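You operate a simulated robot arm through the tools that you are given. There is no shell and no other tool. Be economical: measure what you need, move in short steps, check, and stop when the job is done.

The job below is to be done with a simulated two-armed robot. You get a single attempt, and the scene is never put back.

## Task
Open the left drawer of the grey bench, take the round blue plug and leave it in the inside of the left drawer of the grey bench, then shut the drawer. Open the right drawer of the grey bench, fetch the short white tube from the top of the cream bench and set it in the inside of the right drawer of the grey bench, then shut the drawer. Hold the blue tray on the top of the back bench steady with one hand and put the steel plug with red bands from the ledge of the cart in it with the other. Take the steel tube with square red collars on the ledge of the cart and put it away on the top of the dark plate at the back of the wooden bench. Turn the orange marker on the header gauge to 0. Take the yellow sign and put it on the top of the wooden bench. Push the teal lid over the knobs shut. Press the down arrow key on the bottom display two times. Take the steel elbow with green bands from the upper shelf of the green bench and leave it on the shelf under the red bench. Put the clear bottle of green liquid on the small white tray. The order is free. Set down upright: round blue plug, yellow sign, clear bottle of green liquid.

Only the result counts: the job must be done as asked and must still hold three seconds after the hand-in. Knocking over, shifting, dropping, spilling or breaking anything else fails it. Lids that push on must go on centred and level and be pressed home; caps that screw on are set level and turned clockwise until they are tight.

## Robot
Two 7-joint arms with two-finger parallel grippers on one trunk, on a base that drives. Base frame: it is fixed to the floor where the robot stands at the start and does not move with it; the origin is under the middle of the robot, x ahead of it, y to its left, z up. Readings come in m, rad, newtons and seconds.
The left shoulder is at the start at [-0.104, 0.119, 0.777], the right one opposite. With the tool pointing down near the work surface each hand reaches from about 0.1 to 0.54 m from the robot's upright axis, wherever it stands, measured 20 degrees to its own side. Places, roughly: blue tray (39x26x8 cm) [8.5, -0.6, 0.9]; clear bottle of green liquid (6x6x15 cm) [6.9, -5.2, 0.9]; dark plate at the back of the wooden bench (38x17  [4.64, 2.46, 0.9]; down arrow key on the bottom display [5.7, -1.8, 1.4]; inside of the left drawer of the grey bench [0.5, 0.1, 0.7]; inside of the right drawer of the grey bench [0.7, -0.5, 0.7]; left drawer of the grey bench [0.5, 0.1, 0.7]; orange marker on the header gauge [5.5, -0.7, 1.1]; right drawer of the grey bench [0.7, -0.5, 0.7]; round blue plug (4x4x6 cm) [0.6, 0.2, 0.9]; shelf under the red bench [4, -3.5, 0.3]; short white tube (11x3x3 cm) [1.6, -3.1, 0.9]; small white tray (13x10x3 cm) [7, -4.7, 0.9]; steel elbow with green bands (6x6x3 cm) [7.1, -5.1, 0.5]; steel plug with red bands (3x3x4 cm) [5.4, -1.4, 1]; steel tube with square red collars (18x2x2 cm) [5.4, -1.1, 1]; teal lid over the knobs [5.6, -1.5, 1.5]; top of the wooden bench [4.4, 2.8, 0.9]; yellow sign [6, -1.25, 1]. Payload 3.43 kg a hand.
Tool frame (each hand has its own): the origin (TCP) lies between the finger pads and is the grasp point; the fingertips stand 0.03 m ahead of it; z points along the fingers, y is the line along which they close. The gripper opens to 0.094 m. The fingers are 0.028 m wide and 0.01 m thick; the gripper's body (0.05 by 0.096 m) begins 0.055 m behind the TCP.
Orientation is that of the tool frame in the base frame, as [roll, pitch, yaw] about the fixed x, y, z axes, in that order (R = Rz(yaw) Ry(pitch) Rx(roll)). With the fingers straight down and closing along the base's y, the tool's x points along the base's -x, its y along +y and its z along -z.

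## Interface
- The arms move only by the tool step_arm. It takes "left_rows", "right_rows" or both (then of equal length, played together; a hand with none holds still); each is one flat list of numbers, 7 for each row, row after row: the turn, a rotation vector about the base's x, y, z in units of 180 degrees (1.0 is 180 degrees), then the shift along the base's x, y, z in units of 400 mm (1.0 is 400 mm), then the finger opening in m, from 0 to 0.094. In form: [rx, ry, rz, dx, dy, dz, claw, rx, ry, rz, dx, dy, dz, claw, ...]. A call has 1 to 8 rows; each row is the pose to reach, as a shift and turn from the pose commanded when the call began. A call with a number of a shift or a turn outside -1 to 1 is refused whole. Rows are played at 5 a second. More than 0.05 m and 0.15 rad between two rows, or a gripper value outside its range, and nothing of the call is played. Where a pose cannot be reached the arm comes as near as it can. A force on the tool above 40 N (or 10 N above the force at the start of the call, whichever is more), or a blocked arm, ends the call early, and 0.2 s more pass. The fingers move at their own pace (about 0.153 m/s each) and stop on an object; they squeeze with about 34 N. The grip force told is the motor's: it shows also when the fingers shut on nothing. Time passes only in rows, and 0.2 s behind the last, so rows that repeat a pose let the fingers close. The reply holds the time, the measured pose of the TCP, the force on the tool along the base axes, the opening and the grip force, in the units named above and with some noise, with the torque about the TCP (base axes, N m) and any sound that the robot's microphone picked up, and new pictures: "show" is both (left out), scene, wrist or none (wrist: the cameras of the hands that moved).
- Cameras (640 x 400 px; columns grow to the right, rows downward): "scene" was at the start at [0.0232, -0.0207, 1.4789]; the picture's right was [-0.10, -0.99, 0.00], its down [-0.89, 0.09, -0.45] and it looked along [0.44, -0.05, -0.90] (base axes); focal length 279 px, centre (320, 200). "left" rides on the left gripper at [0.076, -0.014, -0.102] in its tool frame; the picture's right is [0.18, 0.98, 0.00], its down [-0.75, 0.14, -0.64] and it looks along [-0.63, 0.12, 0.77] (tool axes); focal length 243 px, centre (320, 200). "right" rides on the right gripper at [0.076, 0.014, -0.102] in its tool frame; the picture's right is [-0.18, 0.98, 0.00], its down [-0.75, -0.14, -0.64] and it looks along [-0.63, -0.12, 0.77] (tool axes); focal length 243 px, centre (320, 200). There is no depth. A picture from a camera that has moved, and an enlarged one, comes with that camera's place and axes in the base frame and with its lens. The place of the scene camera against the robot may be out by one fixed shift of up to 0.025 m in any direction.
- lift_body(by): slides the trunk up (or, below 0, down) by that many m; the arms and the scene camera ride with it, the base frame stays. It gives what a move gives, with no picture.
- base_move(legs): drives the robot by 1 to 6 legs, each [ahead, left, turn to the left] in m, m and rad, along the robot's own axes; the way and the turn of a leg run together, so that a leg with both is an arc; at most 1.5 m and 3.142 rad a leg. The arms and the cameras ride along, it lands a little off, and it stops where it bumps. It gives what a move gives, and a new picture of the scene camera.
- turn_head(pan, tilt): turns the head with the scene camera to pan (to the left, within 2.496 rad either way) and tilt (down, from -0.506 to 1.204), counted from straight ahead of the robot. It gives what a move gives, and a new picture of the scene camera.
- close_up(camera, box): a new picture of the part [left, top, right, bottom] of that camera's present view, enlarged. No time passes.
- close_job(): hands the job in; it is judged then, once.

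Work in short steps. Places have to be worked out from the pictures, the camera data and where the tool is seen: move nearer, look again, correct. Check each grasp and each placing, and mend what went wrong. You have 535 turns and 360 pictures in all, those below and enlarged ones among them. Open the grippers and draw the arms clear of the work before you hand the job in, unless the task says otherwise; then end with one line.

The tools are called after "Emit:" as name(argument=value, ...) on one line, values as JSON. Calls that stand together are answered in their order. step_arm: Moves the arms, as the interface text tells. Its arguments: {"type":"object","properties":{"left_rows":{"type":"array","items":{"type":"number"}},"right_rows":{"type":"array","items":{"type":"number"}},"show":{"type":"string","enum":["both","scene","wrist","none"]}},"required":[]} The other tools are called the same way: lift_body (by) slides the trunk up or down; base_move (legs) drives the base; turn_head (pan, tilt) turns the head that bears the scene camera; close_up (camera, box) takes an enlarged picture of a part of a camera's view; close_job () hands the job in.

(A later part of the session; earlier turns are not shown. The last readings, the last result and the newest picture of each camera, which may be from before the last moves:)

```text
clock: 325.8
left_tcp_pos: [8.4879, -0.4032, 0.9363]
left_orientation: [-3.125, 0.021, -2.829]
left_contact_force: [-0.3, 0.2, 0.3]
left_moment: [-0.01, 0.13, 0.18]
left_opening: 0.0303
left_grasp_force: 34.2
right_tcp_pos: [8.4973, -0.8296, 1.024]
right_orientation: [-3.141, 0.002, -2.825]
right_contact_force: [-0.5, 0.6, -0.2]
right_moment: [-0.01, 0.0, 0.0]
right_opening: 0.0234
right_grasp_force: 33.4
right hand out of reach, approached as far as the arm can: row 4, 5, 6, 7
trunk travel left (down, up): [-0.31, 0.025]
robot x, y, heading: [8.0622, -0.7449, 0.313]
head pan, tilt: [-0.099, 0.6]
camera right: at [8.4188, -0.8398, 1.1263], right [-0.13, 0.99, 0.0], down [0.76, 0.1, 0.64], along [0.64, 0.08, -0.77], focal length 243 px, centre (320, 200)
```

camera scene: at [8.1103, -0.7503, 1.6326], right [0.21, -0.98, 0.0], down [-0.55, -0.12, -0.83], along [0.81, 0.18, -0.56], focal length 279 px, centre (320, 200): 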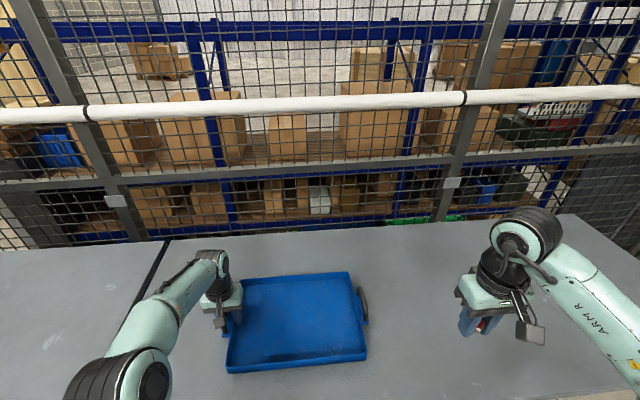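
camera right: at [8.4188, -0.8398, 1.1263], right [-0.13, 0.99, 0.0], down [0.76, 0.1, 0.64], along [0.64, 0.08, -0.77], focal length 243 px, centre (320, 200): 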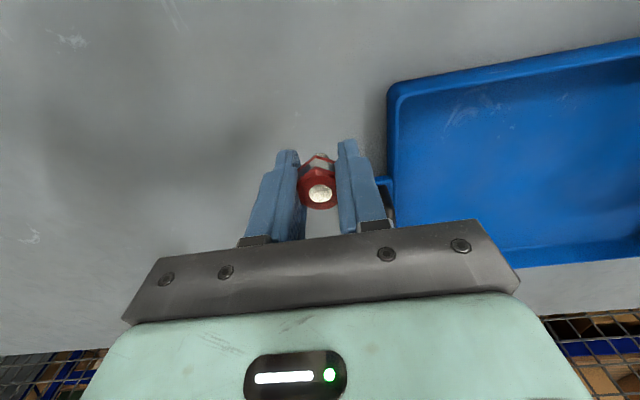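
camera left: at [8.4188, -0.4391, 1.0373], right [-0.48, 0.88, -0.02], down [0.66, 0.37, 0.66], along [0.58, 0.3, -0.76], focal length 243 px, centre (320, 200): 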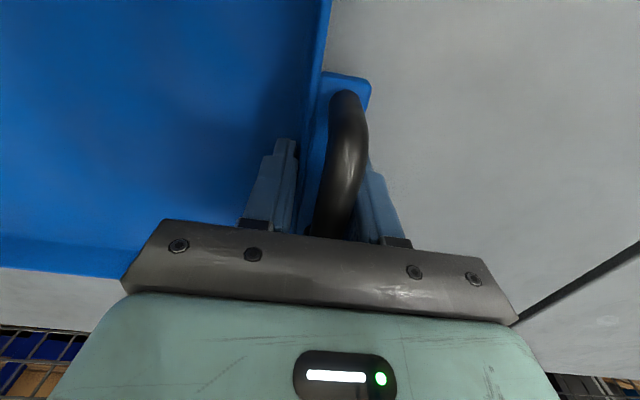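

The limit is the same, because the forearm is wound up from the gauge. It's simplest to let go of the tray, move the base 8 cm ahead and 9 cm left, and grip the tray again.

Emit:
step_arm(left_rows=[0, 0, 0, 0, 0, 0, 0.09, 0, 0, 0, 0, 0, 0, 0.09, 0, 0, 0, 0, 0, 0.1, 0.09, 0, 0, 0, 0, 0, 0.2, 0.09, 0, 0, 0, 0, 0, 0.3, 0.09], right_rows=[0, 0, 0, 0, 0, 0.1, 0, 0, 0, 0, 0, 0, 0.2, 0, 0, 0, 0, 0, 0, 0.2, 0, 0, 0, 0, 0, 0, 0.2, 0, 0, 0, 0, 0, 0, 0.2, 0], show="none")

Emit:
base_move(legs=[[0.085, 0.09, 0]])

Emit:
close_up(camera="right", box=[0, 0, 640, 400])

Emit:
close_up(camera="left", box=[0, 0, 640, 400])

```text
clock: 327.0
left_tcp_pos: [8.4887, -0.4044, 1.0574]
left_orientation: [-3.125, 0.022, -2.826]
left_contact_force: [0.1, 0.1, -0.3]
left_moment: [-0.02, 0.0, -0.01]
left_opening: 0.09
left_grasp_force: 0.0
right_tcp_pos: [8.4878, -0.8458, 1.1012]
right_orientation: [-3.14, 0.0, -2.821]
right_contact_force: [0.0, 0.3, -0.2]
right_moment: [-0.04, -0.01, -0.02]
right_opening: 0.0233
right_grasp_force: 33.8
right hand out of reach, approached as far as the arm can: row 1, 2, 3, 4, 5
trunk travel left (down, up): [-0.31, 0.025]
robot x, y, heading: [8.0626, -0.7406, 0.315]
head pan, tilt: [-0.099, 0.6]
```

```text
clock: 328.5
left_tcp_pos: [8.5396, -0.2889, 1.0557]
left_orientation: [-3.122, 0.024, -2.827]
left_contact_force: [-0.1, 0.7, 0.3]
left_moment: [-0.01, 0.02, 0.0]
left_opening: 0.09
left_grasp_force: 0.1
right_tcp_pos: [8.5404, -0.7322, 1.101]
right_orientation: [-3.139, 0.0, -2.818]
right_contact_force: [0.2, 0.5, -0.6]
right_moment: [-0.03, 0.0, 0.0]
right_opening: 0.0233
right_grasp_force: 33.8
trunk travel left (down, up): [-0.31, 0.025]
robot x, y, heading: [8.1158, -0.6289, 0.317]
head pan, tilt: [-0.099, 0.6]
camera scene: at [8.162, -0.6369, 1.6325], right [0.22, -0.98, 0.0], down [-0.55, -0.12, -0.83], along [0.81, 0.18, -0.56], focal length 279 px, centre (320, 200)
```

scene: 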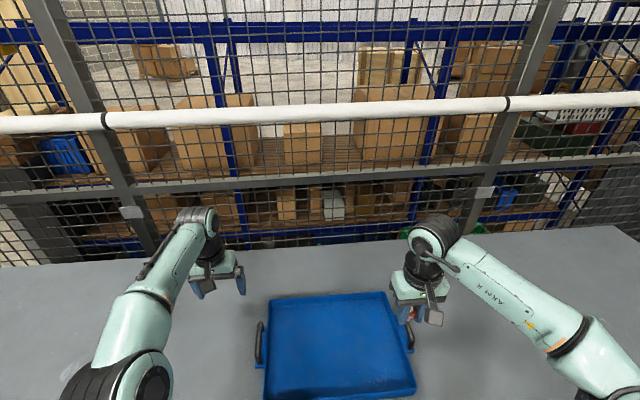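

```text
1.00 times, centred on (320, 200) of right (not enlarged: the box is as wide or as high as the picture)
camera zoom: at [8.4624, -0.7426, 1.2029], right [-0.14, 0.99, 0.0], down [0.76, 0.11, 0.64], along [0.64, 0.09, -0.77], focal length 243 px, centre (320, 200)
```

zoom: 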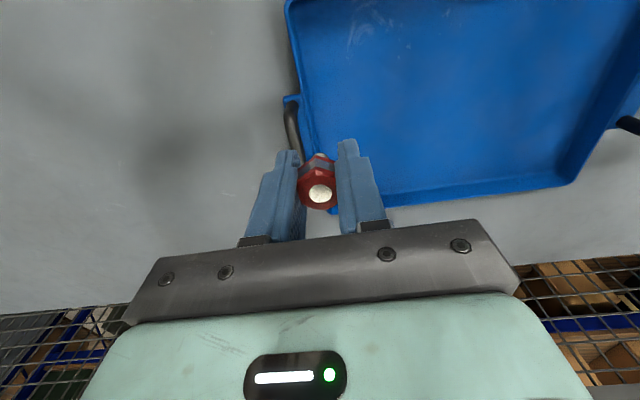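

```text
1.00 times, centred on (320, 200) of left (not enlarged: the box is as wide or as high as the picture)
camera zoom: at [8.4706, -0.3261, 1.1568], right [-0.48, 0.88, -0.02], down [0.66, 0.38, 0.66], along [0.58, 0.3, -0.75], focal length 243 px, centre (320, 200)
```

zoom: 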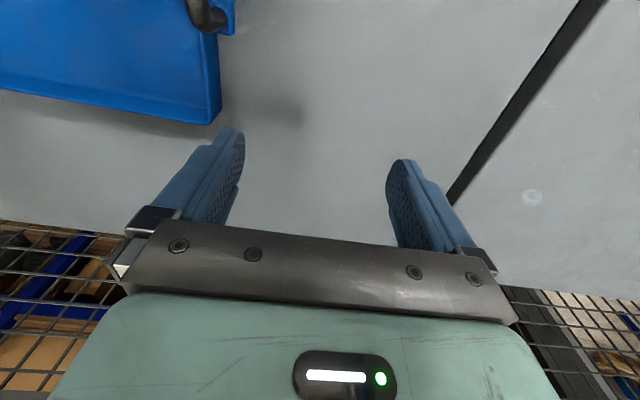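

The plug is over the tray, but only 2 cm from its right wall. I'll shift the base 4 cm more to the left, then re-grip the tray with the left hand.

Emit:
base_move(legs=[[0.0, 0.045, 0]])

Emit:
close_up(camera="right", box=[0, 0, 640, 400])

```text
clock: 329.6
left_tcp_pos: [8.5276, -0.2474, 1.0572]
left_orientation: [-3.123, 0.024, -2.824]
left_contact_force: [-0.1, 0.2, 0.3]
left_moment: [0.01, -0.01, 0.0]
left_opening: 0.0899
left_grasp_force: 0.1
right_tcp_pos: [8.5255, -0.6907, 1.101]
right_orientation: [-3.137, 0.002, -2.818]
right_contact_force: [0.2, 0.5, -1.7]
right_moment: [-0.01, -0.02, 0.01]
right_opening: 0.0231
right_grasp_force: 34.3
trunk travel left (down, up): [-0.31, 0.025]
robot x, y, heading: [8.1016, -0.5896, 0.316]
head pan, tilt: [-0.099, 0.6]
camera scene: at [8.1481, -0.5947, 1.6326], right [0.22, -0.98, 0.0], down [-0.55, -0.12, -0.83], along [0.81, 0.18, -0.56], focal length 279 px, centre (320, 200)
```

scene: 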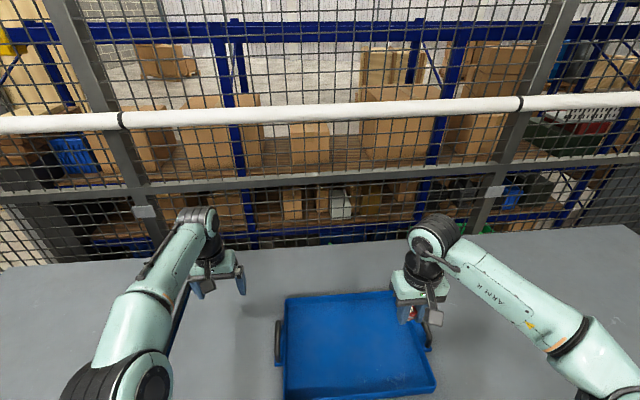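

```text
1.00 times, centred on (320, 200) of right (not enlarged: the box is as wide or as high as the picture)
camera zoom: at [8.4486, -0.7005, 1.203], right [-0.14, 0.99, 0.0], down [0.76, 0.11, 0.64], along [0.64, 0.09, -0.77], focal length 243 px, centre (320, 200)
```

zoom: 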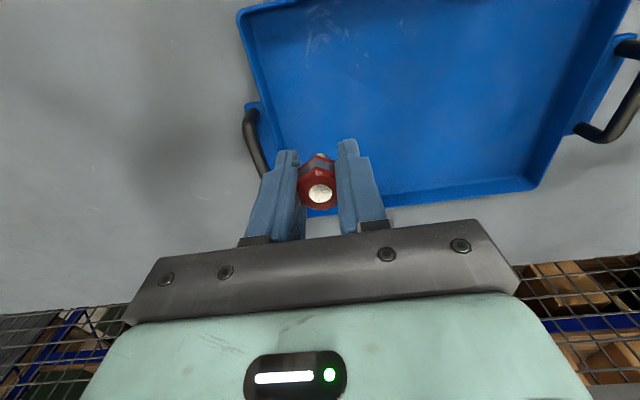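

Good clearance now. The left hand goes back to its grip on the tray.

Emit:
step_arm(left_rows=[0, 0, 0, -0.025, -0.1, 0, 0.09, 0, 0, 0, -0.05, -0.2, 0, 0.09, 0, 0, 0, -0.075, -0.3, 0, 0.09, 0, 0, 0, -0.099, -0.389, 0, 0.09, 0, 0, 0, -0.099, -0.389, -0.1, 0.09, 0, 0, 0, -0.099, -0.389, -0.2, 0.09, 0, 0, 0, -0.099, -0.389, -0.26, 0.09], show="wrist")

```text
clock: 331.1
left_tcp_pos: [8.4867, -0.4067, 0.951]
left_orientation: [-3.123, 0.024, -2.826]
left_contact_force: [-0.1, 0.4, -0.5]
left_moment: [-0.02, -0.02, 0.01]
left_opening: 0.09
left_grasp_force: 0.0
right_tcp_pos: [8.5262, -0.6898, 1.1008]
right_orientation: [-3.139, 0.0, -2.818]
right_contact_force: [-1.0, 0.5, -0.6]
right_moment: [-0.01, 0.02, -0.01]
right_opening: 0.0234
right_grasp_force: 33.9
trunk travel left (down, up): [-0.31, 0.025]
robot x, y, heading: [8.099, -0.5859, 0.319]
head pan, tilt: [-0.099, 0.6]
camera left: at [8.4168, -0.4426, 1.0517], right [-0.48, 0.88, -0.02], down [0.65, 0.37, 0.66], along [0.58, 0.3, -0.75], focal length 243 px, centre (320, 200)
```

left: 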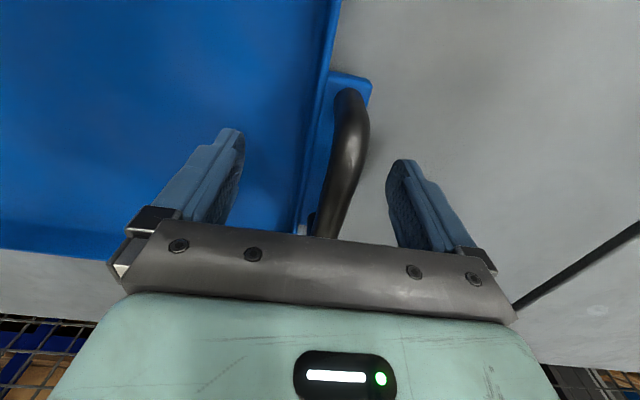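

Emit:
step_arm(left_rows=[0, 0, 0, -0.003, 0.01, -0.027, 0.09, 0, 0, 0, -0.003, 0.01, -0.027, 0.05, 0, 0, 0, -0.003, 0.01, -0.027, 0.02, 0, 0, 0, -0.003, 0.01, -0.027, 0.0, 0, 0, 0, -0.003, 0.01, -0.027, 0.0], right_rows=[0, 0, 0, 0, 0, -0.09, 0.0, 0, 0, 0, 0, 0, -0.18, 0.0, 0, 0, 0, 0, 0, -0.25, 0.0, 0, 0, 0, 0, 0, -0.32, 0.0, 0, 0, 0, 0, 0, -0.36, 0.0], show="wrist")

```text
clock: 332.4
left_tcp_pos: [8.4847, -0.4022, 0.9408]
left_orientation: [-3.125, 0.023, -2.828]
left_contact_force: [0.3, -1.9, -0.1]
left_moment: [0.47, -0.3, -0.27]
left_opening: 0.0257
left_grasp_force: 33.9
right_tcp_pos: [8.5257, -0.6906, 0.9567]
right_orientation: [-3.14, 0.0, -2.821]
right_contact_force: [0.5, -0.2, -0.1]
right_moment: [0.01, -0.04, 0.0]
right_opening: 0.0234
right_grasp_force: 33.8
trunk travel left (down, up): [-0.31, 0.025]
robot x, y, heading: [8.1005, -0.585, 0.313]
head pan, tilt: [-0.099, 0.6]
camera right: at [8.4486, -0.7002, 1.0591], right [-0.14, 0.99, 0.0], down [0.76, 0.11, 0.64], along [0.64, 0.09, -0.77], focal length 243 px, centre (320, 200)
camera left: at [8.4156, -0.4378, 1.0415], right [-0.48, 0.88, -0.02], down [0.66, 0.37, 0.66], along [0.58, 0.3, -0.75], focal length 243 px, centre (320, 200)
```

right: 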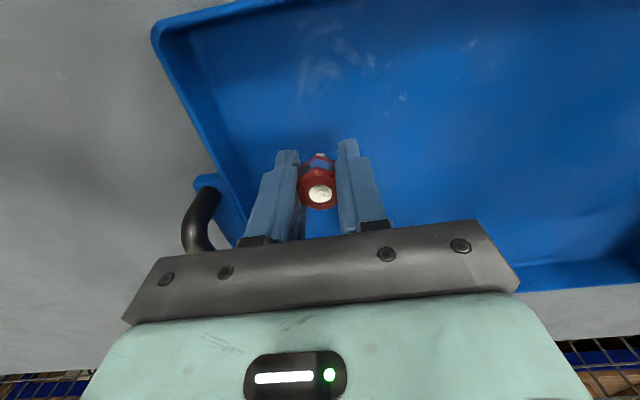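
left: 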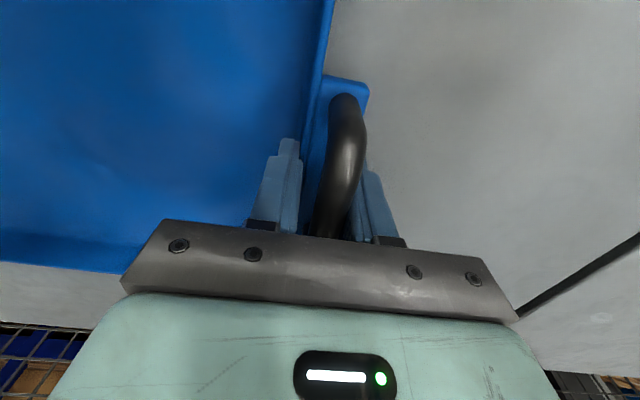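

The left hand holds the tray and the plug is well inside it. I'll lower it slowly to the floor.

Emit:
step_arm(right_rows=[0, 0, 0, 0, 0, -0.02, 0.0, 0, 0, 0, 0, 0, -0.035, 0.0, 0, 0, 0, 0, 0, -0.045, 0.0, 0, 0, 0, 0, 0, -0.055, 0.0, 0, 0, 0, 0, 0, -0.065, 0.0, 0, 0, 0, 0, 0, -0.075, 0.0, 0, 0, 0, 0, 0, -0.085, 0.0], show="none")

```text
clock: 333.6
left_tcp_pos: [8.4834, -0.4013, 0.9405]
left_orientation: [-3.126, 0.021, -2.824]
left_contact_force: [-1.3, -0.4, 4.1]
left_moment: [0.42, 0.12, -0.02]
left_opening: 0.0256
left_grasp_force: 34.1
right_tcp_pos: [8.5251, -0.6911, 0.9345]
right_orientation: [-3.137, 0.009, -2.817]
right_contact_force: [-2.9, -2.4, 9.8]
right_moment: [-0.02, 0.09, -0.02]
right_opening: 0.0231
right_grasp_force: 33.8
trunk travel left (down, up): [-0.31, 0.025]
robot x, y, heading: [8.1001, -0.5854, 0.318]
head pan, tilt: [-0.099, 0.6]
stopped in row 6 (right hand): the force on the tool passed its limit at 47 N (the readings are from after the stop); the commanded pose is now the measured one
```

It's on the tray floor. I'll open the right hand and rise.

Emit:
step_arm(right_rows=[0, 0, 0, 0, 0, 0.0, 0.05, 0, 0, 0, 0, 0, 0.0, 0.05, 0, 0, 0, 0, 0, 0.1, 0.05, 0, 0, 0, 0, 0, 0.2, 0.05, 0, 0, 0, 0, 0, 0.3, 0.05, 0, 0, 0, 0, 0, 0.4, 0.05], show="wrist")

```text
clock: 335.0
left_tcp_pos: [8.4851, -0.4024, 0.9402]
left_orientation: [-3.124, 0.022, -2.825]
left_contact_force: [0.5, 0.9, 13.6]
left_moment: [0.14, 0.2, -0.15]
left_opening: 0.0256
left_grasp_force: 34.0
right_tcp_pos: [8.5241, -0.6884, 1.0946]
right_orientation: [-3.14, 0.008, -2.818]
right_contact_force: [0.4, 0.2, -0.5]
right_moment: [-0.01, -0.01, 0.01]
right_opening: 0.0501
right_grasp_force: 0.2
trunk travel left (down, up): [-0.31, 0.025]
robot x, y, heading: [8.1036, -0.5895, 0.313]
head pan, tilt: [-0.099, 0.6]
camera right: at [8.4464, -0.699, 1.1966], right [-0.14, 0.99, 0.0], down [0.75, 0.11, 0.65], along [0.64, 0.09, -0.76], focal length 243 px, centre (320, 200)
```

right: 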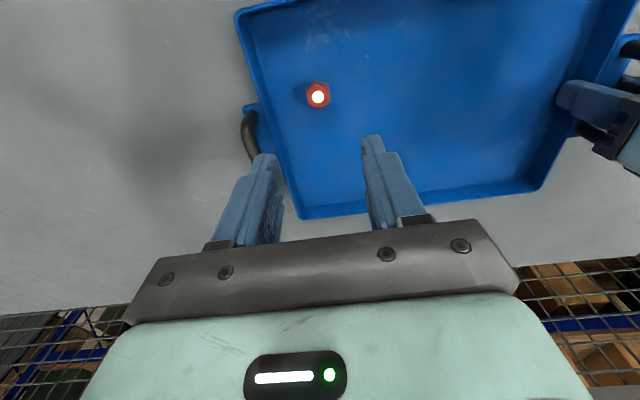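

The plug stands in the tray. I'll release the tray, raise the left hand, back off, and turn round to face the rear of the cart.

Emit:
step_arm(left_rows=[0, 0, 0, 0, 0, 0, 0.06, 0, 0, 0, 0, 0, 0, 0.09, 0, 0, 0, 0, 0, 0.1, 0.09, 0, 0, 0, 0, 0, 0.2, 0.09, 0, 0, 0, 0, 0, 0.3, 0.09, 0, 0, 0, -0.05, 0, 0.4, 0.09], show="scene")

Emit:
base_move(legs=[[-0.6, 0, 0], [0, 0, 1.57], [0, 0, 1.57]])

Emit:
turn_head(pan=0, tilt=0.3)

```text
clock: 336.4
left_tcp_pos: [8.4666, -0.4006, 1.1003]
left_orientation: [-3.124, 0.021, -2.824]
left_contact_force: [-0.2, 0.4, -1.3]
left_moment: [-0.02, -0.01, 0.04]
left_opening: 0.0901
left_grasp_force: 0.1
right_tcp_pos: [8.5237, -0.6885, 1.0942]
right_orientation: [-3.135, 0.008, -2.818]
right_contact_force: [0.3, 0.1, -0.2]
right_moment: [0.02, 0.03, -0.03]
right_opening: 0.05
right_grasp_force: 0.0
trunk travel left (down, up): [-0.31, 0.025]
robot x, y, heading: [8.1015, -0.5836, 0.313]
head pan, tilt: [-0.099, 0.6]
camera scene: at [8.1468, -0.5951, 1.6326], right [0.21, -0.98, 0.0], down [-0.55, -0.12, -0.83], along [0.81, 0.18, -0.56], focal length 279 px, centre (320, 200)
```

scene: 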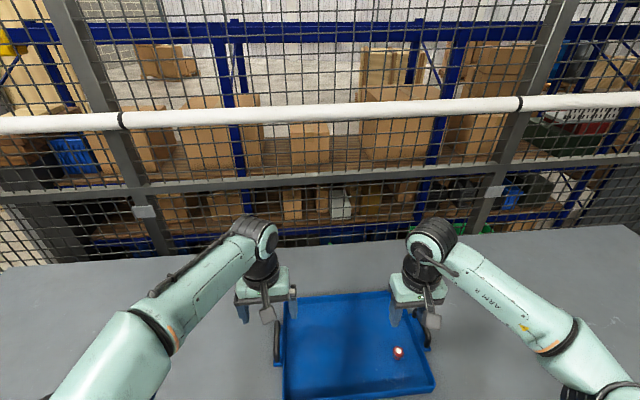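

```text
clock: 347.5
left_tcp_pos: [7.1779, -0.9644, 1.0989]
left_orientation: [-3.124, 0.017, 0.343]
left_contact_force: [0.8, -0.9, -0.5]
left_moment: [-0.01, -0.02, 0.0]
left_opening: 0.0902
left_grasp_force: 0.1
right_tcp_pos: [7.1125, -0.6784, 1.0937]
right_orientation: [-3.137, 0.007, 0.351]
right_contact_force: [0.3, 0.1, 0.4]
right_moment: [0.0, 0.0, 0.01]
right_opening: 0.05
right_grasp_force: 0.1
trunk travel left (down, up): [-0.31, 0.025]
robot x, y, heading: [7.5375, -0.7725, -2.797]
head pan, tilt: [-0.099, 0.6]
camera scene: at [7.498, -0.79, 1.6326], right [-0.24, 0.97, 0.0], down [0.55, 0.14, -0.83], along [-0.8, -0.2, -0.56], focal length 279 px, centre (320, 200)
```

scene: 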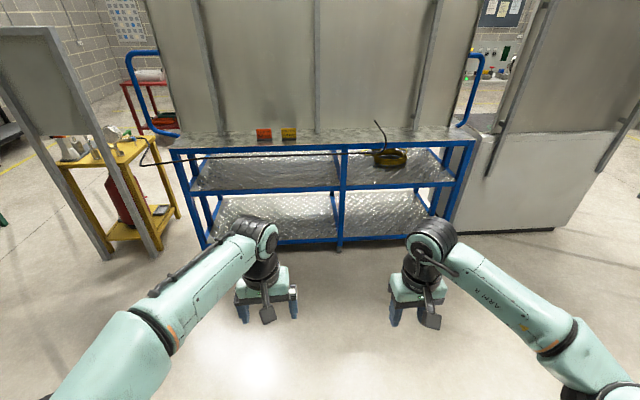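

```text
clock: 348.3
left_tcp_pos: [7.1771, -0.9657, 1.0988]
left_orientation: [-3.124, 0.019, 0.344]
left_contact_force: [0.3, 0.2, 0.2]
left_moment: [-0.02, 0.0, -0.01]
left_opening: 0.0902
left_grasp_force: 0.1
right_tcp_pos: [7.1125, -0.6788, 1.0937]
right_orientation: [-3.138, 0.007, 0.353]
right_contact_force: [-0.2, -0.7, 0.0]
right_moment: [-0.01, -0.01, 0.04]
right_opening: 0.0499
right_grasp_force: 0.1
trunk travel left (down, up): [-0.31, 0.025]
robot x, y, heading: [7.5385, -0.7711, -2.798]
head pan, tilt: [0.0, 0.3]
camera scene: at [7.4959, -0.8001, 1.66], right [-0.34, 0.94, 0.0], down [0.28, 0.1, -0.96], along [-0.9, -0.32, -0.3], focal length 279 px, centre (320, 200)
```

scene: 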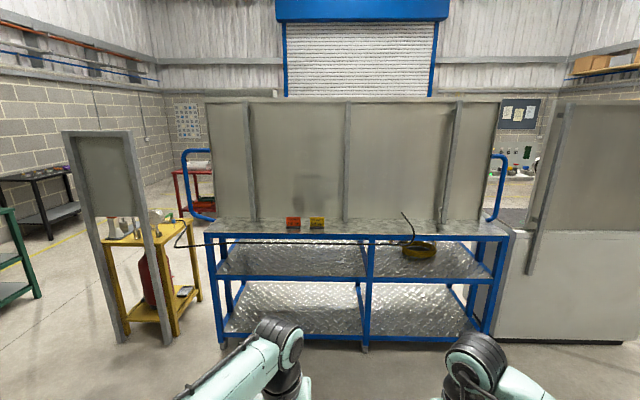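

An orange and a yellow sign stand on the cart's rear ledge. I'll zoom in.

Emit:
close_up(camera="scene", box=[257, 195, 369, 265])

```text
5.71 times, centred on (313, 230) of scene
camera zoom: at [7.4959, -0.8001, 1.66], right [-0.34, 0.94, 0.0], down [0.28, 0.1, -0.96], along [-0.9, -0.32, -0.3], focal length 1597 px, centre (360, 29)
```

zoom: 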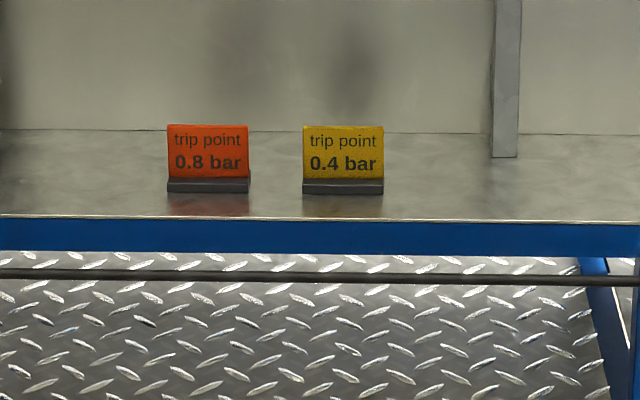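

The yellow sign (trip point 0.4 bar) is a thin plate on a dark foot. I'll drive up to the cart's rear, with the sign a bit left of my axis.

Emit:
base_move(legs=[[1.2, -0.1, -0.028]])

Emit:
turn_head(pan=0.1, tilt=0.8)

```text
clock: 354.4
left_tcp_pos: [5.992, -1.2309, 1.0991]
left_orientation: [-3.124, 0.02, 0.297]
left_contact_force: [0.3, -0.1, 0.1]
left_moment: [0.0, -0.02, -0.03]
left_opening: 0.0899
left_grasp_force: 0.1
right_tcp_pos: [5.9411, -0.9443, 1.094]
right_orientation: [-3.137, 0.007, 0.305]
right_contact_force: [0.6, 0.2, 0.1]
right_moment: [0.0, -0.01, 0.01]
right_opening: 0.0501
right_grasp_force: 0.0
trunk travel left (down, up): [-0.31, 0.025]
robot x, y, heading: [6.3622, -1.0538, -2.842]
head pan, tilt: [0.0, 0.3]
camera scene: at [6.3197, -1.0821, 1.66], right [-0.29, 0.96, 0.0], down [0.28, 0.09, -0.96], along [-0.91, -0.28, -0.3], focal length 279 px, centre (320, 200)
```

scene: 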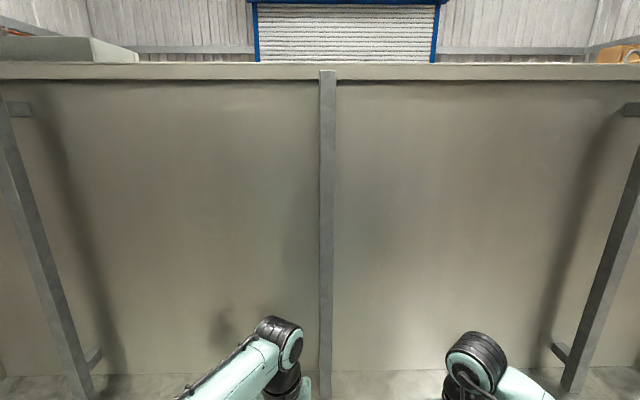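

```text
clock: 355.4
left_tcp_pos: [5.9933, -1.2333, 1.1002]
left_orientation: [-3.124, 0.02, 0.299]
left_contact_force: [0.2, -0.7, -0.7]
left_moment: [-0.01, -0.02, -0.02]
left_opening: 0.0901
left_grasp_force: 0.1
right_tcp_pos: [5.9418, -0.9447, 1.094]
right_orientation: [-3.138, 0.008, 0.306]
right_contact_force: [-0.5, -0.3, 0.4]
right_moment: [0.0, 0.03, 0.0]
right_opening: 0.05
right_grasp_force: 0.1
trunk travel left (down, up): [-0.31, 0.025]
robot x, y, heading: [6.3625, -1.0552, -2.842]
head pan, tilt: [0.099, 0.799]
camera scene: at [6.3346, -1.0859, 1.6158], right [-0.39, 0.92, 0.0], down [0.66, 0.28, -0.7], along [-0.64, -0.27, -0.72], focal length 279 px, centre (320, 200)
```

scene: 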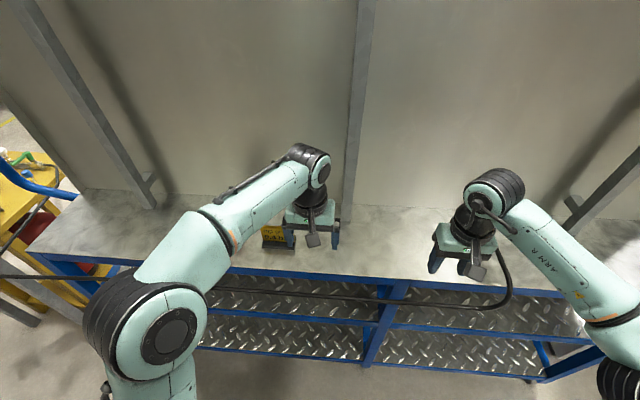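

The sign is near [5.96, -1.385]. I'll turn the left hand 90° so the jaw closes across the plate, moving over it.

Emit:
step_arm(left_rows=[0, 0, 0.045, -0.01, -0.05, 0.02, 0.06, 0, 0, 0.09, -0.02, -0.1, 0.02, 0.06, 0, 0, 0.135, -0.03, -0.15, 0.02, 0.06, 0, 0, 0.18, -0.04, -0.2, 0.02, 0.06, 0, 0, 0.225, -0.05, -0.25, 0.02, 0.06, 0, 0, 0.27, -0.06, -0.3, 0.02, 0.06, 0, 0, 0.315, -0.07, -0.34, 0.02, 0.06, 0, 0, 0.36, -0.083, -0.38, 0.02, 0.06], show="none")

Emit:
step_arm(left_rows=[0, 0, 0.045, 0, 0, 0, 0.06, 0, 0, 0.09, 0, 0, 0, 0.06, 0, 0, 0.135, 0, 0, 0, 0.06], show="wrist")

```text
clock: 357.2
left_tcp_pos: [5.9584, -1.3841, 1.1067]
left_orientation: [-3.125, 0.021, 1.433]
left_contact_force: [0.8, -0.1, 0.3]
left_moment: [0.01, 0.01, 0.02]
left_opening: 0.0598
left_grasp_force: 0.0
right_tcp_pos: [5.9408, -0.944, 1.0941]
right_orientation: [-3.136, 0.007, 0.306]
right_contact_force: [-0.5, 0.4, 0.2]
right_moment: [0.0, 0.03, 0.03]
right_opening: 0.0499
right_grasp_force: 0.2
trunk travel left (down, up): [-0.31, 0.025]
robot x, y, heading: [6.3613, -1.0535, -2.844]
head pan, tilt: [0.099, 0.799]
```

```text
clock: 358.0
left_tcp_pos: [5.9594, -1.3839, 1.1067]
left_orientation: [-3.123, 0.022, 1.852]
left_contact_force: [0.6, -0.6, -0.2]
left_moment: [0.0, 0.01, -0.02]
left_opening: 0.06
left_grasp_force: 0.0
right_tcp_pos: [5.9402, -0.9434, 1.0933]
right_orientation: [-3.139, 0.007, 0.306]
right_contact_force: [0.7, 0.7, -0.2]
right_moment: [0.01, 0.01, -0.01]
right_opening: 0.0499
right_grasp_force: 0.1
trunk travel left (down, up): [-0.31, 0.025]
robot x, y, heading: [6.3617, -1.0505, -2.839]
head pan, tilt: [0.099, 0.799]
camera left: at [5.9268, -1.3129, 1.208], right [0.89, 0.45, -0.02], down [0.35, -0.67, 0.65], along [0.28, -0.59, -0.76], focal length 243 px, centre (320, 200)
```

left: 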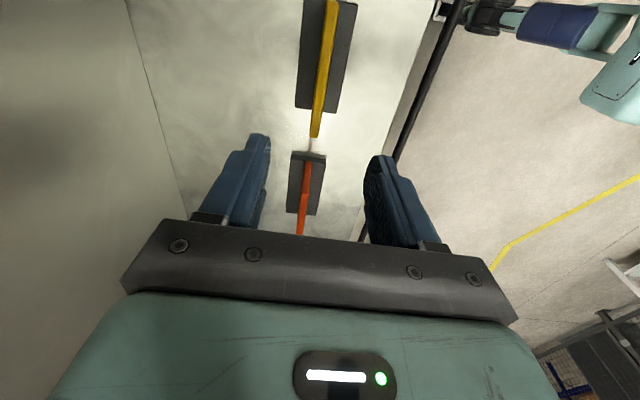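

The plate's middle is near [5.948, -1.358] with its top near z 1.025. I'll centre, turn 3° and descend to z≈1.003, then close.

Emit:
step_arm(left_rows=[0, 0, 0.016, -0.028, 0.066, 0, 0.06, 0, 0, 0.016, -0.028, 0.066, -0.1, 0.06, 0, 0, 0.016, -0.028, 0.066, -0.19, 0.06, 0, 0, 0.016, -0.028, 0.066, -0.255, 0.06], show="wrist")

```text
clock: 359.0
left_tcp_pos: [5.9489, -1.3573, 1.0046]
left_orientation: [-3.122, 0.019, 1.904]
left_contact_force: [0.9, -0.4, -0.4]
left_moment: [0.0, 0.02, -0.02]
left_opening: 0.06
left_grasp_force: 0.1
right_tcp_pos: [5.9419, -0.9437, 1.0941]
right_orientation: [-3.138, 0.006, 0.304]
right_contact_force: [0.4, 0.3, 0.2]
right_moment: [0.02, -0.01, -0.02]
right_opening: 0.0499
right_grasp_force: 0.0
trunk travel left (down, up): [-0.31, 0.025]
robot x, y, heading: [6.3607, -1.0526, -2.842]
head pan, tilt: [0.099, 0.799]
camera left: at [5.9122, -1.2882, 1.1052], right [0.87, 0.5, -0.02], down [0.39, -0.65, 0.65], along [0.31, -0.58, -0.76], focal length 243 px, centre (320, 200)
```

left: 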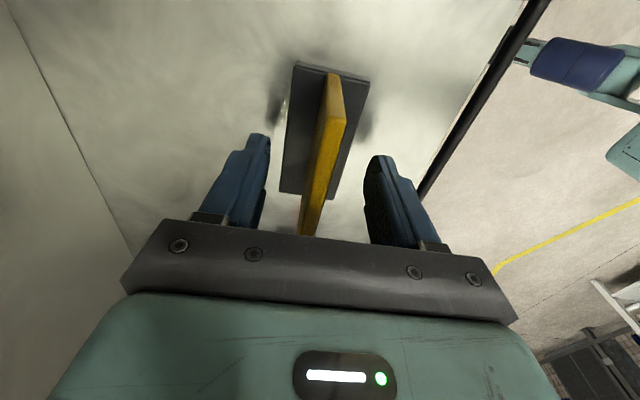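

The plate is centred between the fingers. I'll close.

Emit:
step_arm(left_rows=[0, 0, 0, -0.008, 0.024, 0, 0.06, 0, 0, 0, -0.008, 0.024, 0, 0.0, 0, 0, 0, -0.008, 0.024, 0, 0.0, 0, 0, 0, -0.008, 0.024, 0, 0.0, 0, 0, 0, -0.008, 0.024, 0.1, 0.0, 0, 0, 0, -0.008, 0.024, 0.2, 0.0, 0, 0, 0, -0.008, 0.024, 0.3, 0.0], show="wrist")

```text
clock: 360.6
left_tcp_pos: [5.9471, -1.3505, 1.1255]
left_orientation: [-3.125, 0.019, 1.903]
left_contact_force: [-0.4, -0.3, -2.0]
left_moment: [-0.02, 0.0, -0.01]
left_opening: 0.0117
left_grasp_force: 33.8
right_tcp_pos: [5.9406, -0.9445, 1.0938]
right_orientation: [-3.138, 0.008, 0.304]
right_contact_force: [-0.6, -0.6, 0.9]
right_moment: [0.02, -0.02, 0.04]
right_opening: 0.05
right_grasp_force: 0.2
trunk travel left (down, up): [-0.31, 0.025]
robot x, y, heading: [6.3659, -1.0481, -2.842]
head pan, tilt: [0.099, 0.799]
camera left: at [5.9109, -1.2809, 1.2268], right [0.87, 0.49, -0.02], down [0.39, -0.65, 0.65], along [0.31, -0.58, -0.76], focal length 243 px, centre (320, 200)
```

left: 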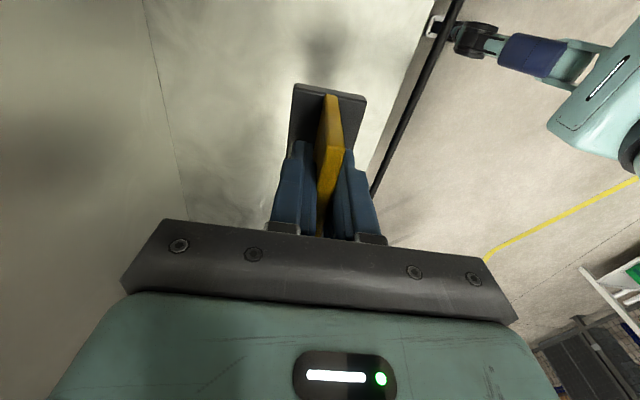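

The sign is held. Now I'll go round to the cart's front for the steel tube: back off, turn about, go left, back through the gap, then right.

Emit:
base_move(legs=[[-0.42, 0, 0], [0, 0, 1.58], [0, 0, 1.578], [0, 1.35, 0], [0, 1.35, 0]])

Emit:
base_move(legs=[[-1.0, 0, 0], [-0.9, 0, 0]])

```text
clock: 394.0
left_tcp_pos: [6.4083, 1.9441, 1.1253]
left_orientation: [-3.124, 0.018, -1.244]
left_contact_force: [0.1, 1.1, -1.2]
left_moment: [-0.03, -0.03, 0.02]
left_opening: 0.0116
left_grasp_force: 34.6
right_tcp_pos: [6.4117, 1.536, 1.0943]
right_orientation: [-3.138, 0.008, -2.842]
right_contact_force: [0.4, -0.3, 0.4]
right_moment: [-0.01, 0.01, -0.01]
right_opening: 0.0501
right_grasp_force: 0.0
trunk travel left (down, up): [-0.31, 0.025]
robot x, y, heading: [5.9886, 1.6488, 0.291]
head pan, tilt: [0.099, 0.799]
camera scene: at [6.0251, 1.6533, 1.6157], right [0.38, -0.92, 0.0], down [-0.66, -0.27, -0.7], along [0.64, 0.27, -0.72], focal length 279 px, centre (320, 200)
```

scene: 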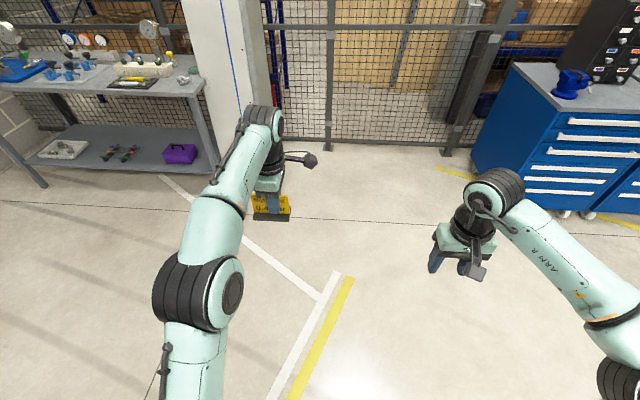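

```text
clock: 403.5
left_tcp_pos: [4.5943, 1.3977, 1.1258]
left_orientation: [-3.123, 0.021, -1.257]
left_contact_force: [-0.5, 0.7, -0.4]
left_moment: [-0.03, 0.0, -0.05]
left_opening: 0.0118
left_grasp_force: 34.1
right_tcp_pos: [4.5941, 0.9909, 1.0951]
right_orientation: [-3.139, 0.009, -2.855]
right_contact_force: [-0.1, 0.0, 1.0]
right_moment: [0.02, -0.02, -0.01]
right_opening: 0.0497
right_grasp_force: 0.0
trunk travel left (down, up): [-0.31, 0.025]
robot x, y, heading: [4.1717, 1.1096, 0.28]
head pan, tilt: [0.099, 0.799]
camera scene: at [4.2087, 1.1125, 1.6158], right [0.37, -0.93, 0.0], down [-0.67, -0.27, -0.7], along [0.65, 0.26, -0.72], focal length 279 px, centre (320, 200)
```

scene: 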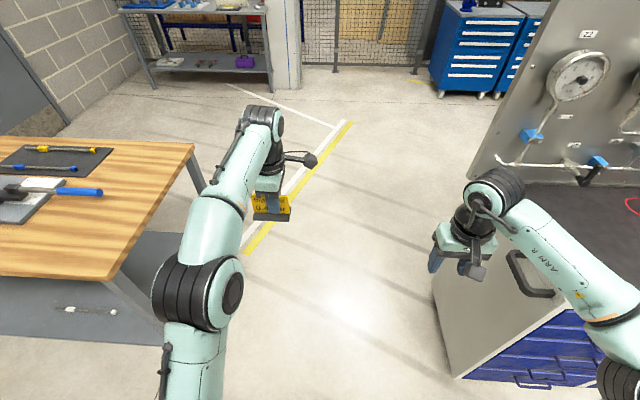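

The wooden bench is on my left with dark plates on it. Now I'll go right to the steel tube on the cart's ledge.

Emit:
base_move(legs=[[-0.2, 0, 0.036], [0, -1.15, 0], [0, -1.1, 0]])

Emit:
turn_head(pan=-0.1, tilt=0.7)

```text
clock: 424.4
left_tcp_pos: [5.0883, -0.7633, 1.1249]
left_orientation: [-3.124, 0.02, -1.222]
left_contact_force: [-0.1, -0.4, -1.3]
left_moment: [0.0, 0.01, 0.03]
left_opening: 0.0117
left_grasp_force: 33.7
right_tcp_pos: [5.0993, -1.1709, 1.0936]
right_orientation: [-3.138, 0.007, -2.823]
right_contact_force: [0.0, 0.2, -0.1]
right_moment: [-0.01, -0.03, -0.01]
right_opening: 0.0503
right_grasp_force: 0.0
trunk travel left (down, up): [-0.31, 0.025]
robot x, y, heading: [4.6797, -1.0664, 0.315]
head pan, tilt: [0.099, 0.799]
camera scene: at [4.7107, -1.0616, 1.6157], right [0.4, -0.92, 0.0], down [-0.66, -0.29, -0.7], along [0.64, 0.28, -0.72], focal length 279 px, centre (320, 200)
```

scene: 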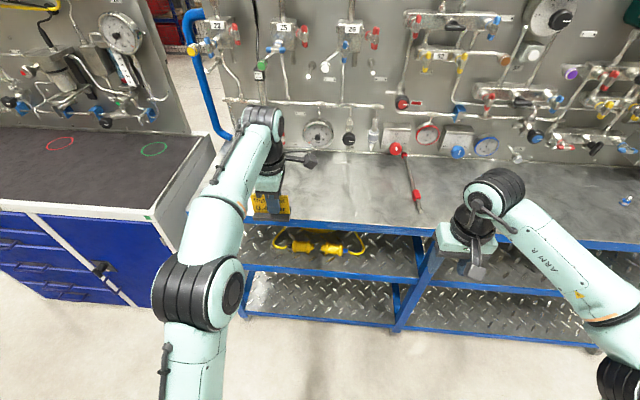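

```text
clock: 425.1
left_tcp_pos: [5.0874, -0.764, 1.126]
left_orientation: [-3.124, 0.02, -1.224]
left_contact_force: [0.0, -0.4, -1.5]
left_moment: [0.01, 0.02, -0.02]
left_opening: 0.012
left_grasp_force: 33.9
right_tcp_pos: [5.099, -1.1709, 1.0931]
right_orientation: [-3.137, 0.006, -2.823]
right_contact_force: [-0.2, -0.7, 0.0]
right_moment: [0.06, -0.02, 0.01]
right_opening: 0.0501
right_grasp_force: 0.1
trunk travel left (down, up): [-0.31, 0.025]
robot x, y, heading: [4.6796, -1.0693, 0.309]
head pan, tilt: [-0.099, 0.7]
camera scene: at [4.7198, -1.0758, 1.6239], right [0.21, -0.98, 0.0], down [-0.63, -0.14, -0.76], along [0.75, 0.16, -0.64], focal length 279 px, centre (320, 200)
```

scene: 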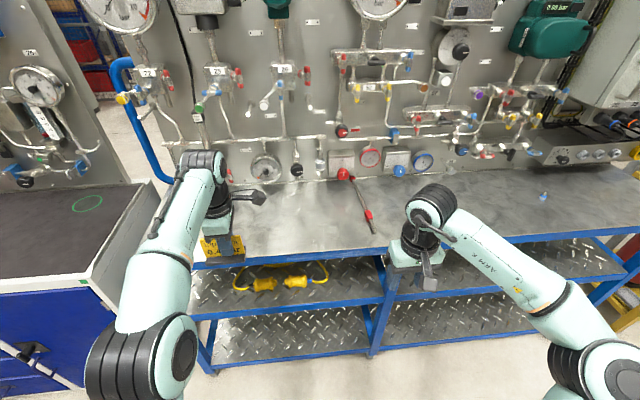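

I'll zoom in on the tube to see how it lies.

Emit:
close_up(camera="scene", box=[310, 140, 430, 250])

Emit:
close_up(camera="right", box=[0, 0, 640, 400])

```text
3.64 times, centred on (370, 195) of scene
camera zoom: at [4.7198, -1.0758, 1.6239], right [0.21, -0.98, 0.0], down [-0.63, -0.14, -0.76], along [0.75, 0.16, -0.64], focal length 1016 px, centre (138, 218)
```

zoom: 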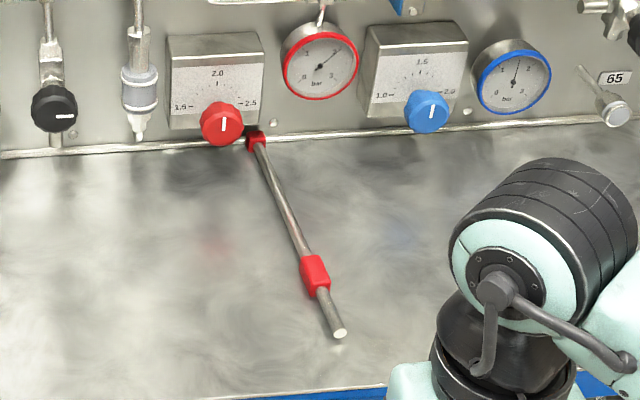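

```text
1.00 times, centred on (320, 200) of right (not enlarged: the box is as wide or as high as the picture)
camera zoom: at [5.0215, -1.1803, 1.1959], right [-0.13, 0.99, 0.0], down [0.76, 0.1, 0.65], along [0.64, 0.08, -0.76], focal length 243 px, centre (320, 200)
```

zoom: 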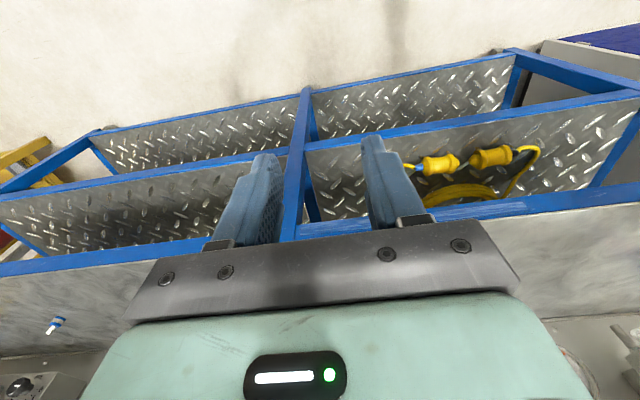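

The tube runs from near the panel toward me and may be leaning. I'll pull the left hand back and up to keep the sign clear, then drive 0.28 m ahead for a wrist view.

Emit:
step_arm(left_rows=[0, 0, 0, -0.09, -0.03, 0.05, 0, 0, 0, 0, -0.18, -0.06, 0.1, 0, 0, 0, 0, -0.27, -0.09, 0.15, 0, 0, 0, 0, -0.36, -0.12, 0.2, 0], show="none")

Emit:
base_move(legs=[[0.26, 0.05, 0]])

Emit:
close_up(camera="right", box=[0, 0, 640, 400])

```text
clock: 426.1
left_tcp_pos: [4.9426, -0.8111, 1.2072]
left_orientation: [-3.122, 0.019, -1.224]
left_contact_force: [0.8, -0.4, -0.5]
left_moment: [-0.01, 0.0, -0.02]
left_opening: 0.0117
left_grasp_force: 33.7
right_tcp_pos: [5.0975, -1.1706, 1.0937]
right_orientation: [-3.136, 0.006, -2.822]
right_contact_force: [-0.3, 0.8, -0.1]
right_moment: [-0.01, 0.0, 0.03]
right_opening: 0.0499
right_grasp_force: 0.1
trunk travel left (down, up): [-0.31, 0.025]
robot x, y, heading: [4.6761, -1.0696, 0.307]
head pan, tilt: [-0.099, 0.7]
```

```text
clock: 428.0
left_tcp_pos: [5.1772, -0.6853, 1.2056]
left_orientation: [-3.126, 0.019, -1.229]
left_contact_force: [1.2, 0.9, -0.7]
left_moment: [0.0, 0.05, 0.01]
left_opening: 0.0117
left_grasp_force: 34.7
right_tcp_pos: [5.329, -1.0447, 1.0938]
right_orientation: [-3.139, 0.007, -2.825]
right_contact_force: [-0.9, 0.2, 0.7]
right_moment: [-0.01, -0.02, 0.0]
right_opening: 0.0498
right_grasp_force: 0.0
trunk travel left (down, up): [-0.31, 0.025]
robot x, y, heading: [4.9045, -0.9352, 0.308]
head pan, tilt: [-0.099, 0.7]
camera scene: at [4.9507, -0.9491, 1.6238], right [0.21, -0.98, 0.0], down [-0.63, -0.13, -0.77], along [0.75, 0.16, -0.64], focal length 279 px, centre (320, 200)
```

scene: 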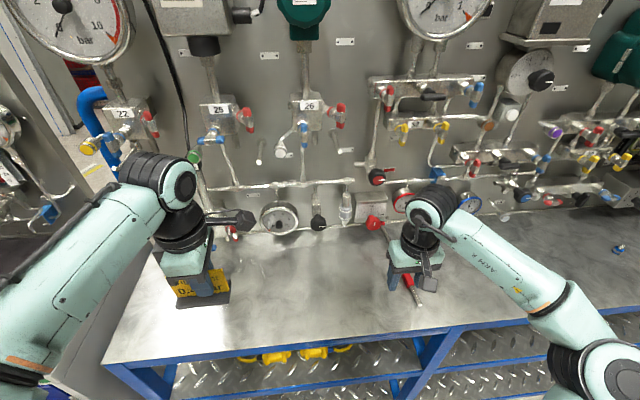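

```text
1.00 times, centred on (320, 200) of right (not enlarged: the box is as wide or as high as the picture)
camera zoom: at [5.252, -1.0547, 1.1957], right [-0.13, 0.99, 0.0], down [0.76, 0.1, 0.65], along [0.64, 0.08, -0.76], focal length 243 px, centre (320, 200)
```

zoom: 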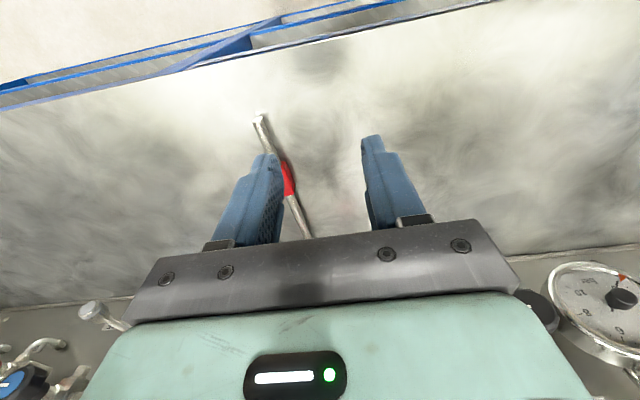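

The tube lies flat along the ledge, pointing away from me at about 0.355 rad. I'll drive in 9 cm so I can grip it between the collars near [5.47, -1.058].

Emit:
base_move(legs=[[0.09, -0.05, 0]])

Emit:
close_up(camera="right", box=[0, 0, 640, 400])

```text
clock: 429.1
left_tcp_pos: [5.2743, -0.704, 1.2055]
left_orientation: [-3.125, 0.02, -1.226]
left_contact_force: [0.8, 0.2, -1.4]
left_moment: [0.04, 0.04, 0.01]
left_opening: 0.0119
left_grasp_force: 33.5
right_tcp_pos: [5.4276, -1.065, 1.0946]
right_orientation: [-3.136, 0.006, -2.824]
right_contact_force: [0.9, -0.9, 0.1]
right_moment: [-0.01, 0.02, -0.01]
right_opening: 0.0503
right_grasp_force: 0.1
trunk travel left (down, up): [-0.31, 0.025]
robot x, y, heading: [5.0058, -0.9583, 0.308]
head pan, tilt: [-0.099, 0.7]
camera scene: at [5.0491, -0.9696, 1.6238], right [0.21, -0.98, 0.0], down [-0.63, -0.13, -0.77], along [0.75, 0.16, -0.64], focal length 279 px, centre (320, 200)
```

scene: 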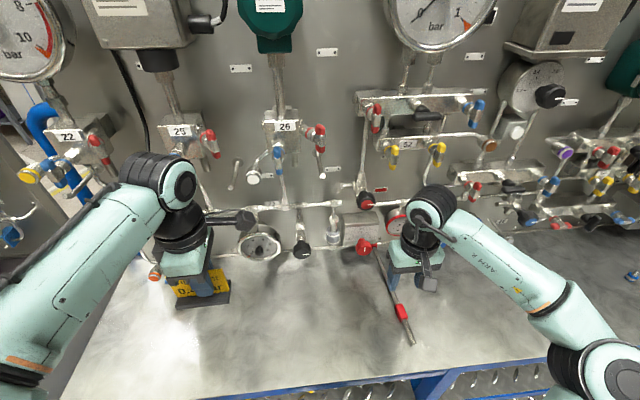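

```text
1.00 times, centred on (320, 200) of right (not enlarged: the box is as wide or as high as the picture)
camera zoom: at [5.3504, -1.0745, 1.1958], right [-0.13, 0.99, 0.0], down [0.76, 0.1, 0.65], along [0.64, 0.08, -0.76], focal length 243 px, centre (320, 200)
```

zoom: 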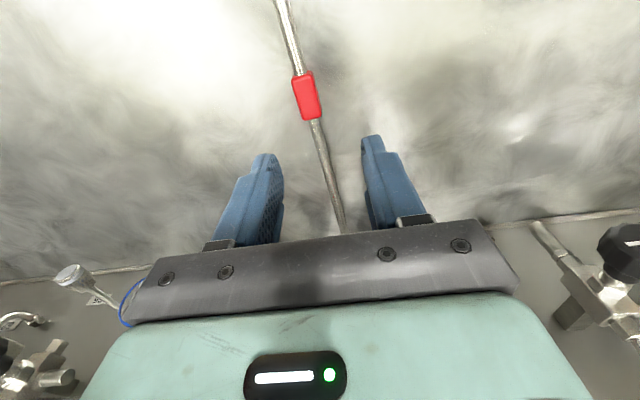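

I'll line up with the tube 4.5 cm past the near collar, turn 4° and lower to z≈0.983.

Emit:
step_arm(right_rows=[0, 0, 0.01, 0.05, 0.007, 0, 0.05, 0, 0, 0.021, 0.106, 0.014, -0.06, 0.05, 0, 0, 0.021, 0.106, 0.014, -0.16, 0.05, 0, 0, 0.021, 0.106, 0.014, -0.23, 0.05], show="wrist")

```text
clock: 430.1
left_tcp_pos: [5.2744, -0.7058, 1.2054]
left_orientation: [-3.124, 0.02, -1.226]
left_contact_force: [0.0, -0.7, -0.9]
left_moment: [0.0, -0.01, 0.0]
left_opening: 0.0118
left_grasp_force: 34.5
right_tcp_pos: [5.4577, -1.0781, 0.9986]
right_orientation: [-3.138, 0.007, -2.758]
right_contact_force: [0.2, -0.7, -0.8]
right_moment: [0.0, -0.01, 0.04]
right_opening: 0.0502
right_grasp_force: 0.0
right hand out of reach, approached as far as the arm can: row 1, 2, 3, 4
trunk travel left (down, up): [-0.31, 0.025]
robot x, y, heading: [5.0052, -0.9595, 0.31]
head pan, tilt: [-0.099, 0.7]
camera right: at [5.3798, -1.0926, 1.0997], right [-0.2, 0.98, 0.0], down [0.75, 0.15, 0.65], along [0.64, 0.13, -0.76], focal length 243 px, centre (320, 200)
```

right: 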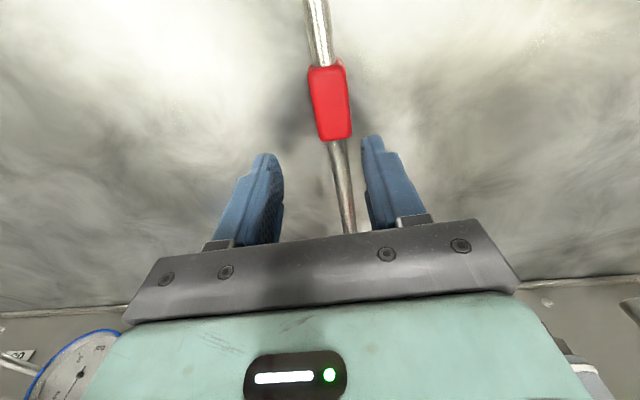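

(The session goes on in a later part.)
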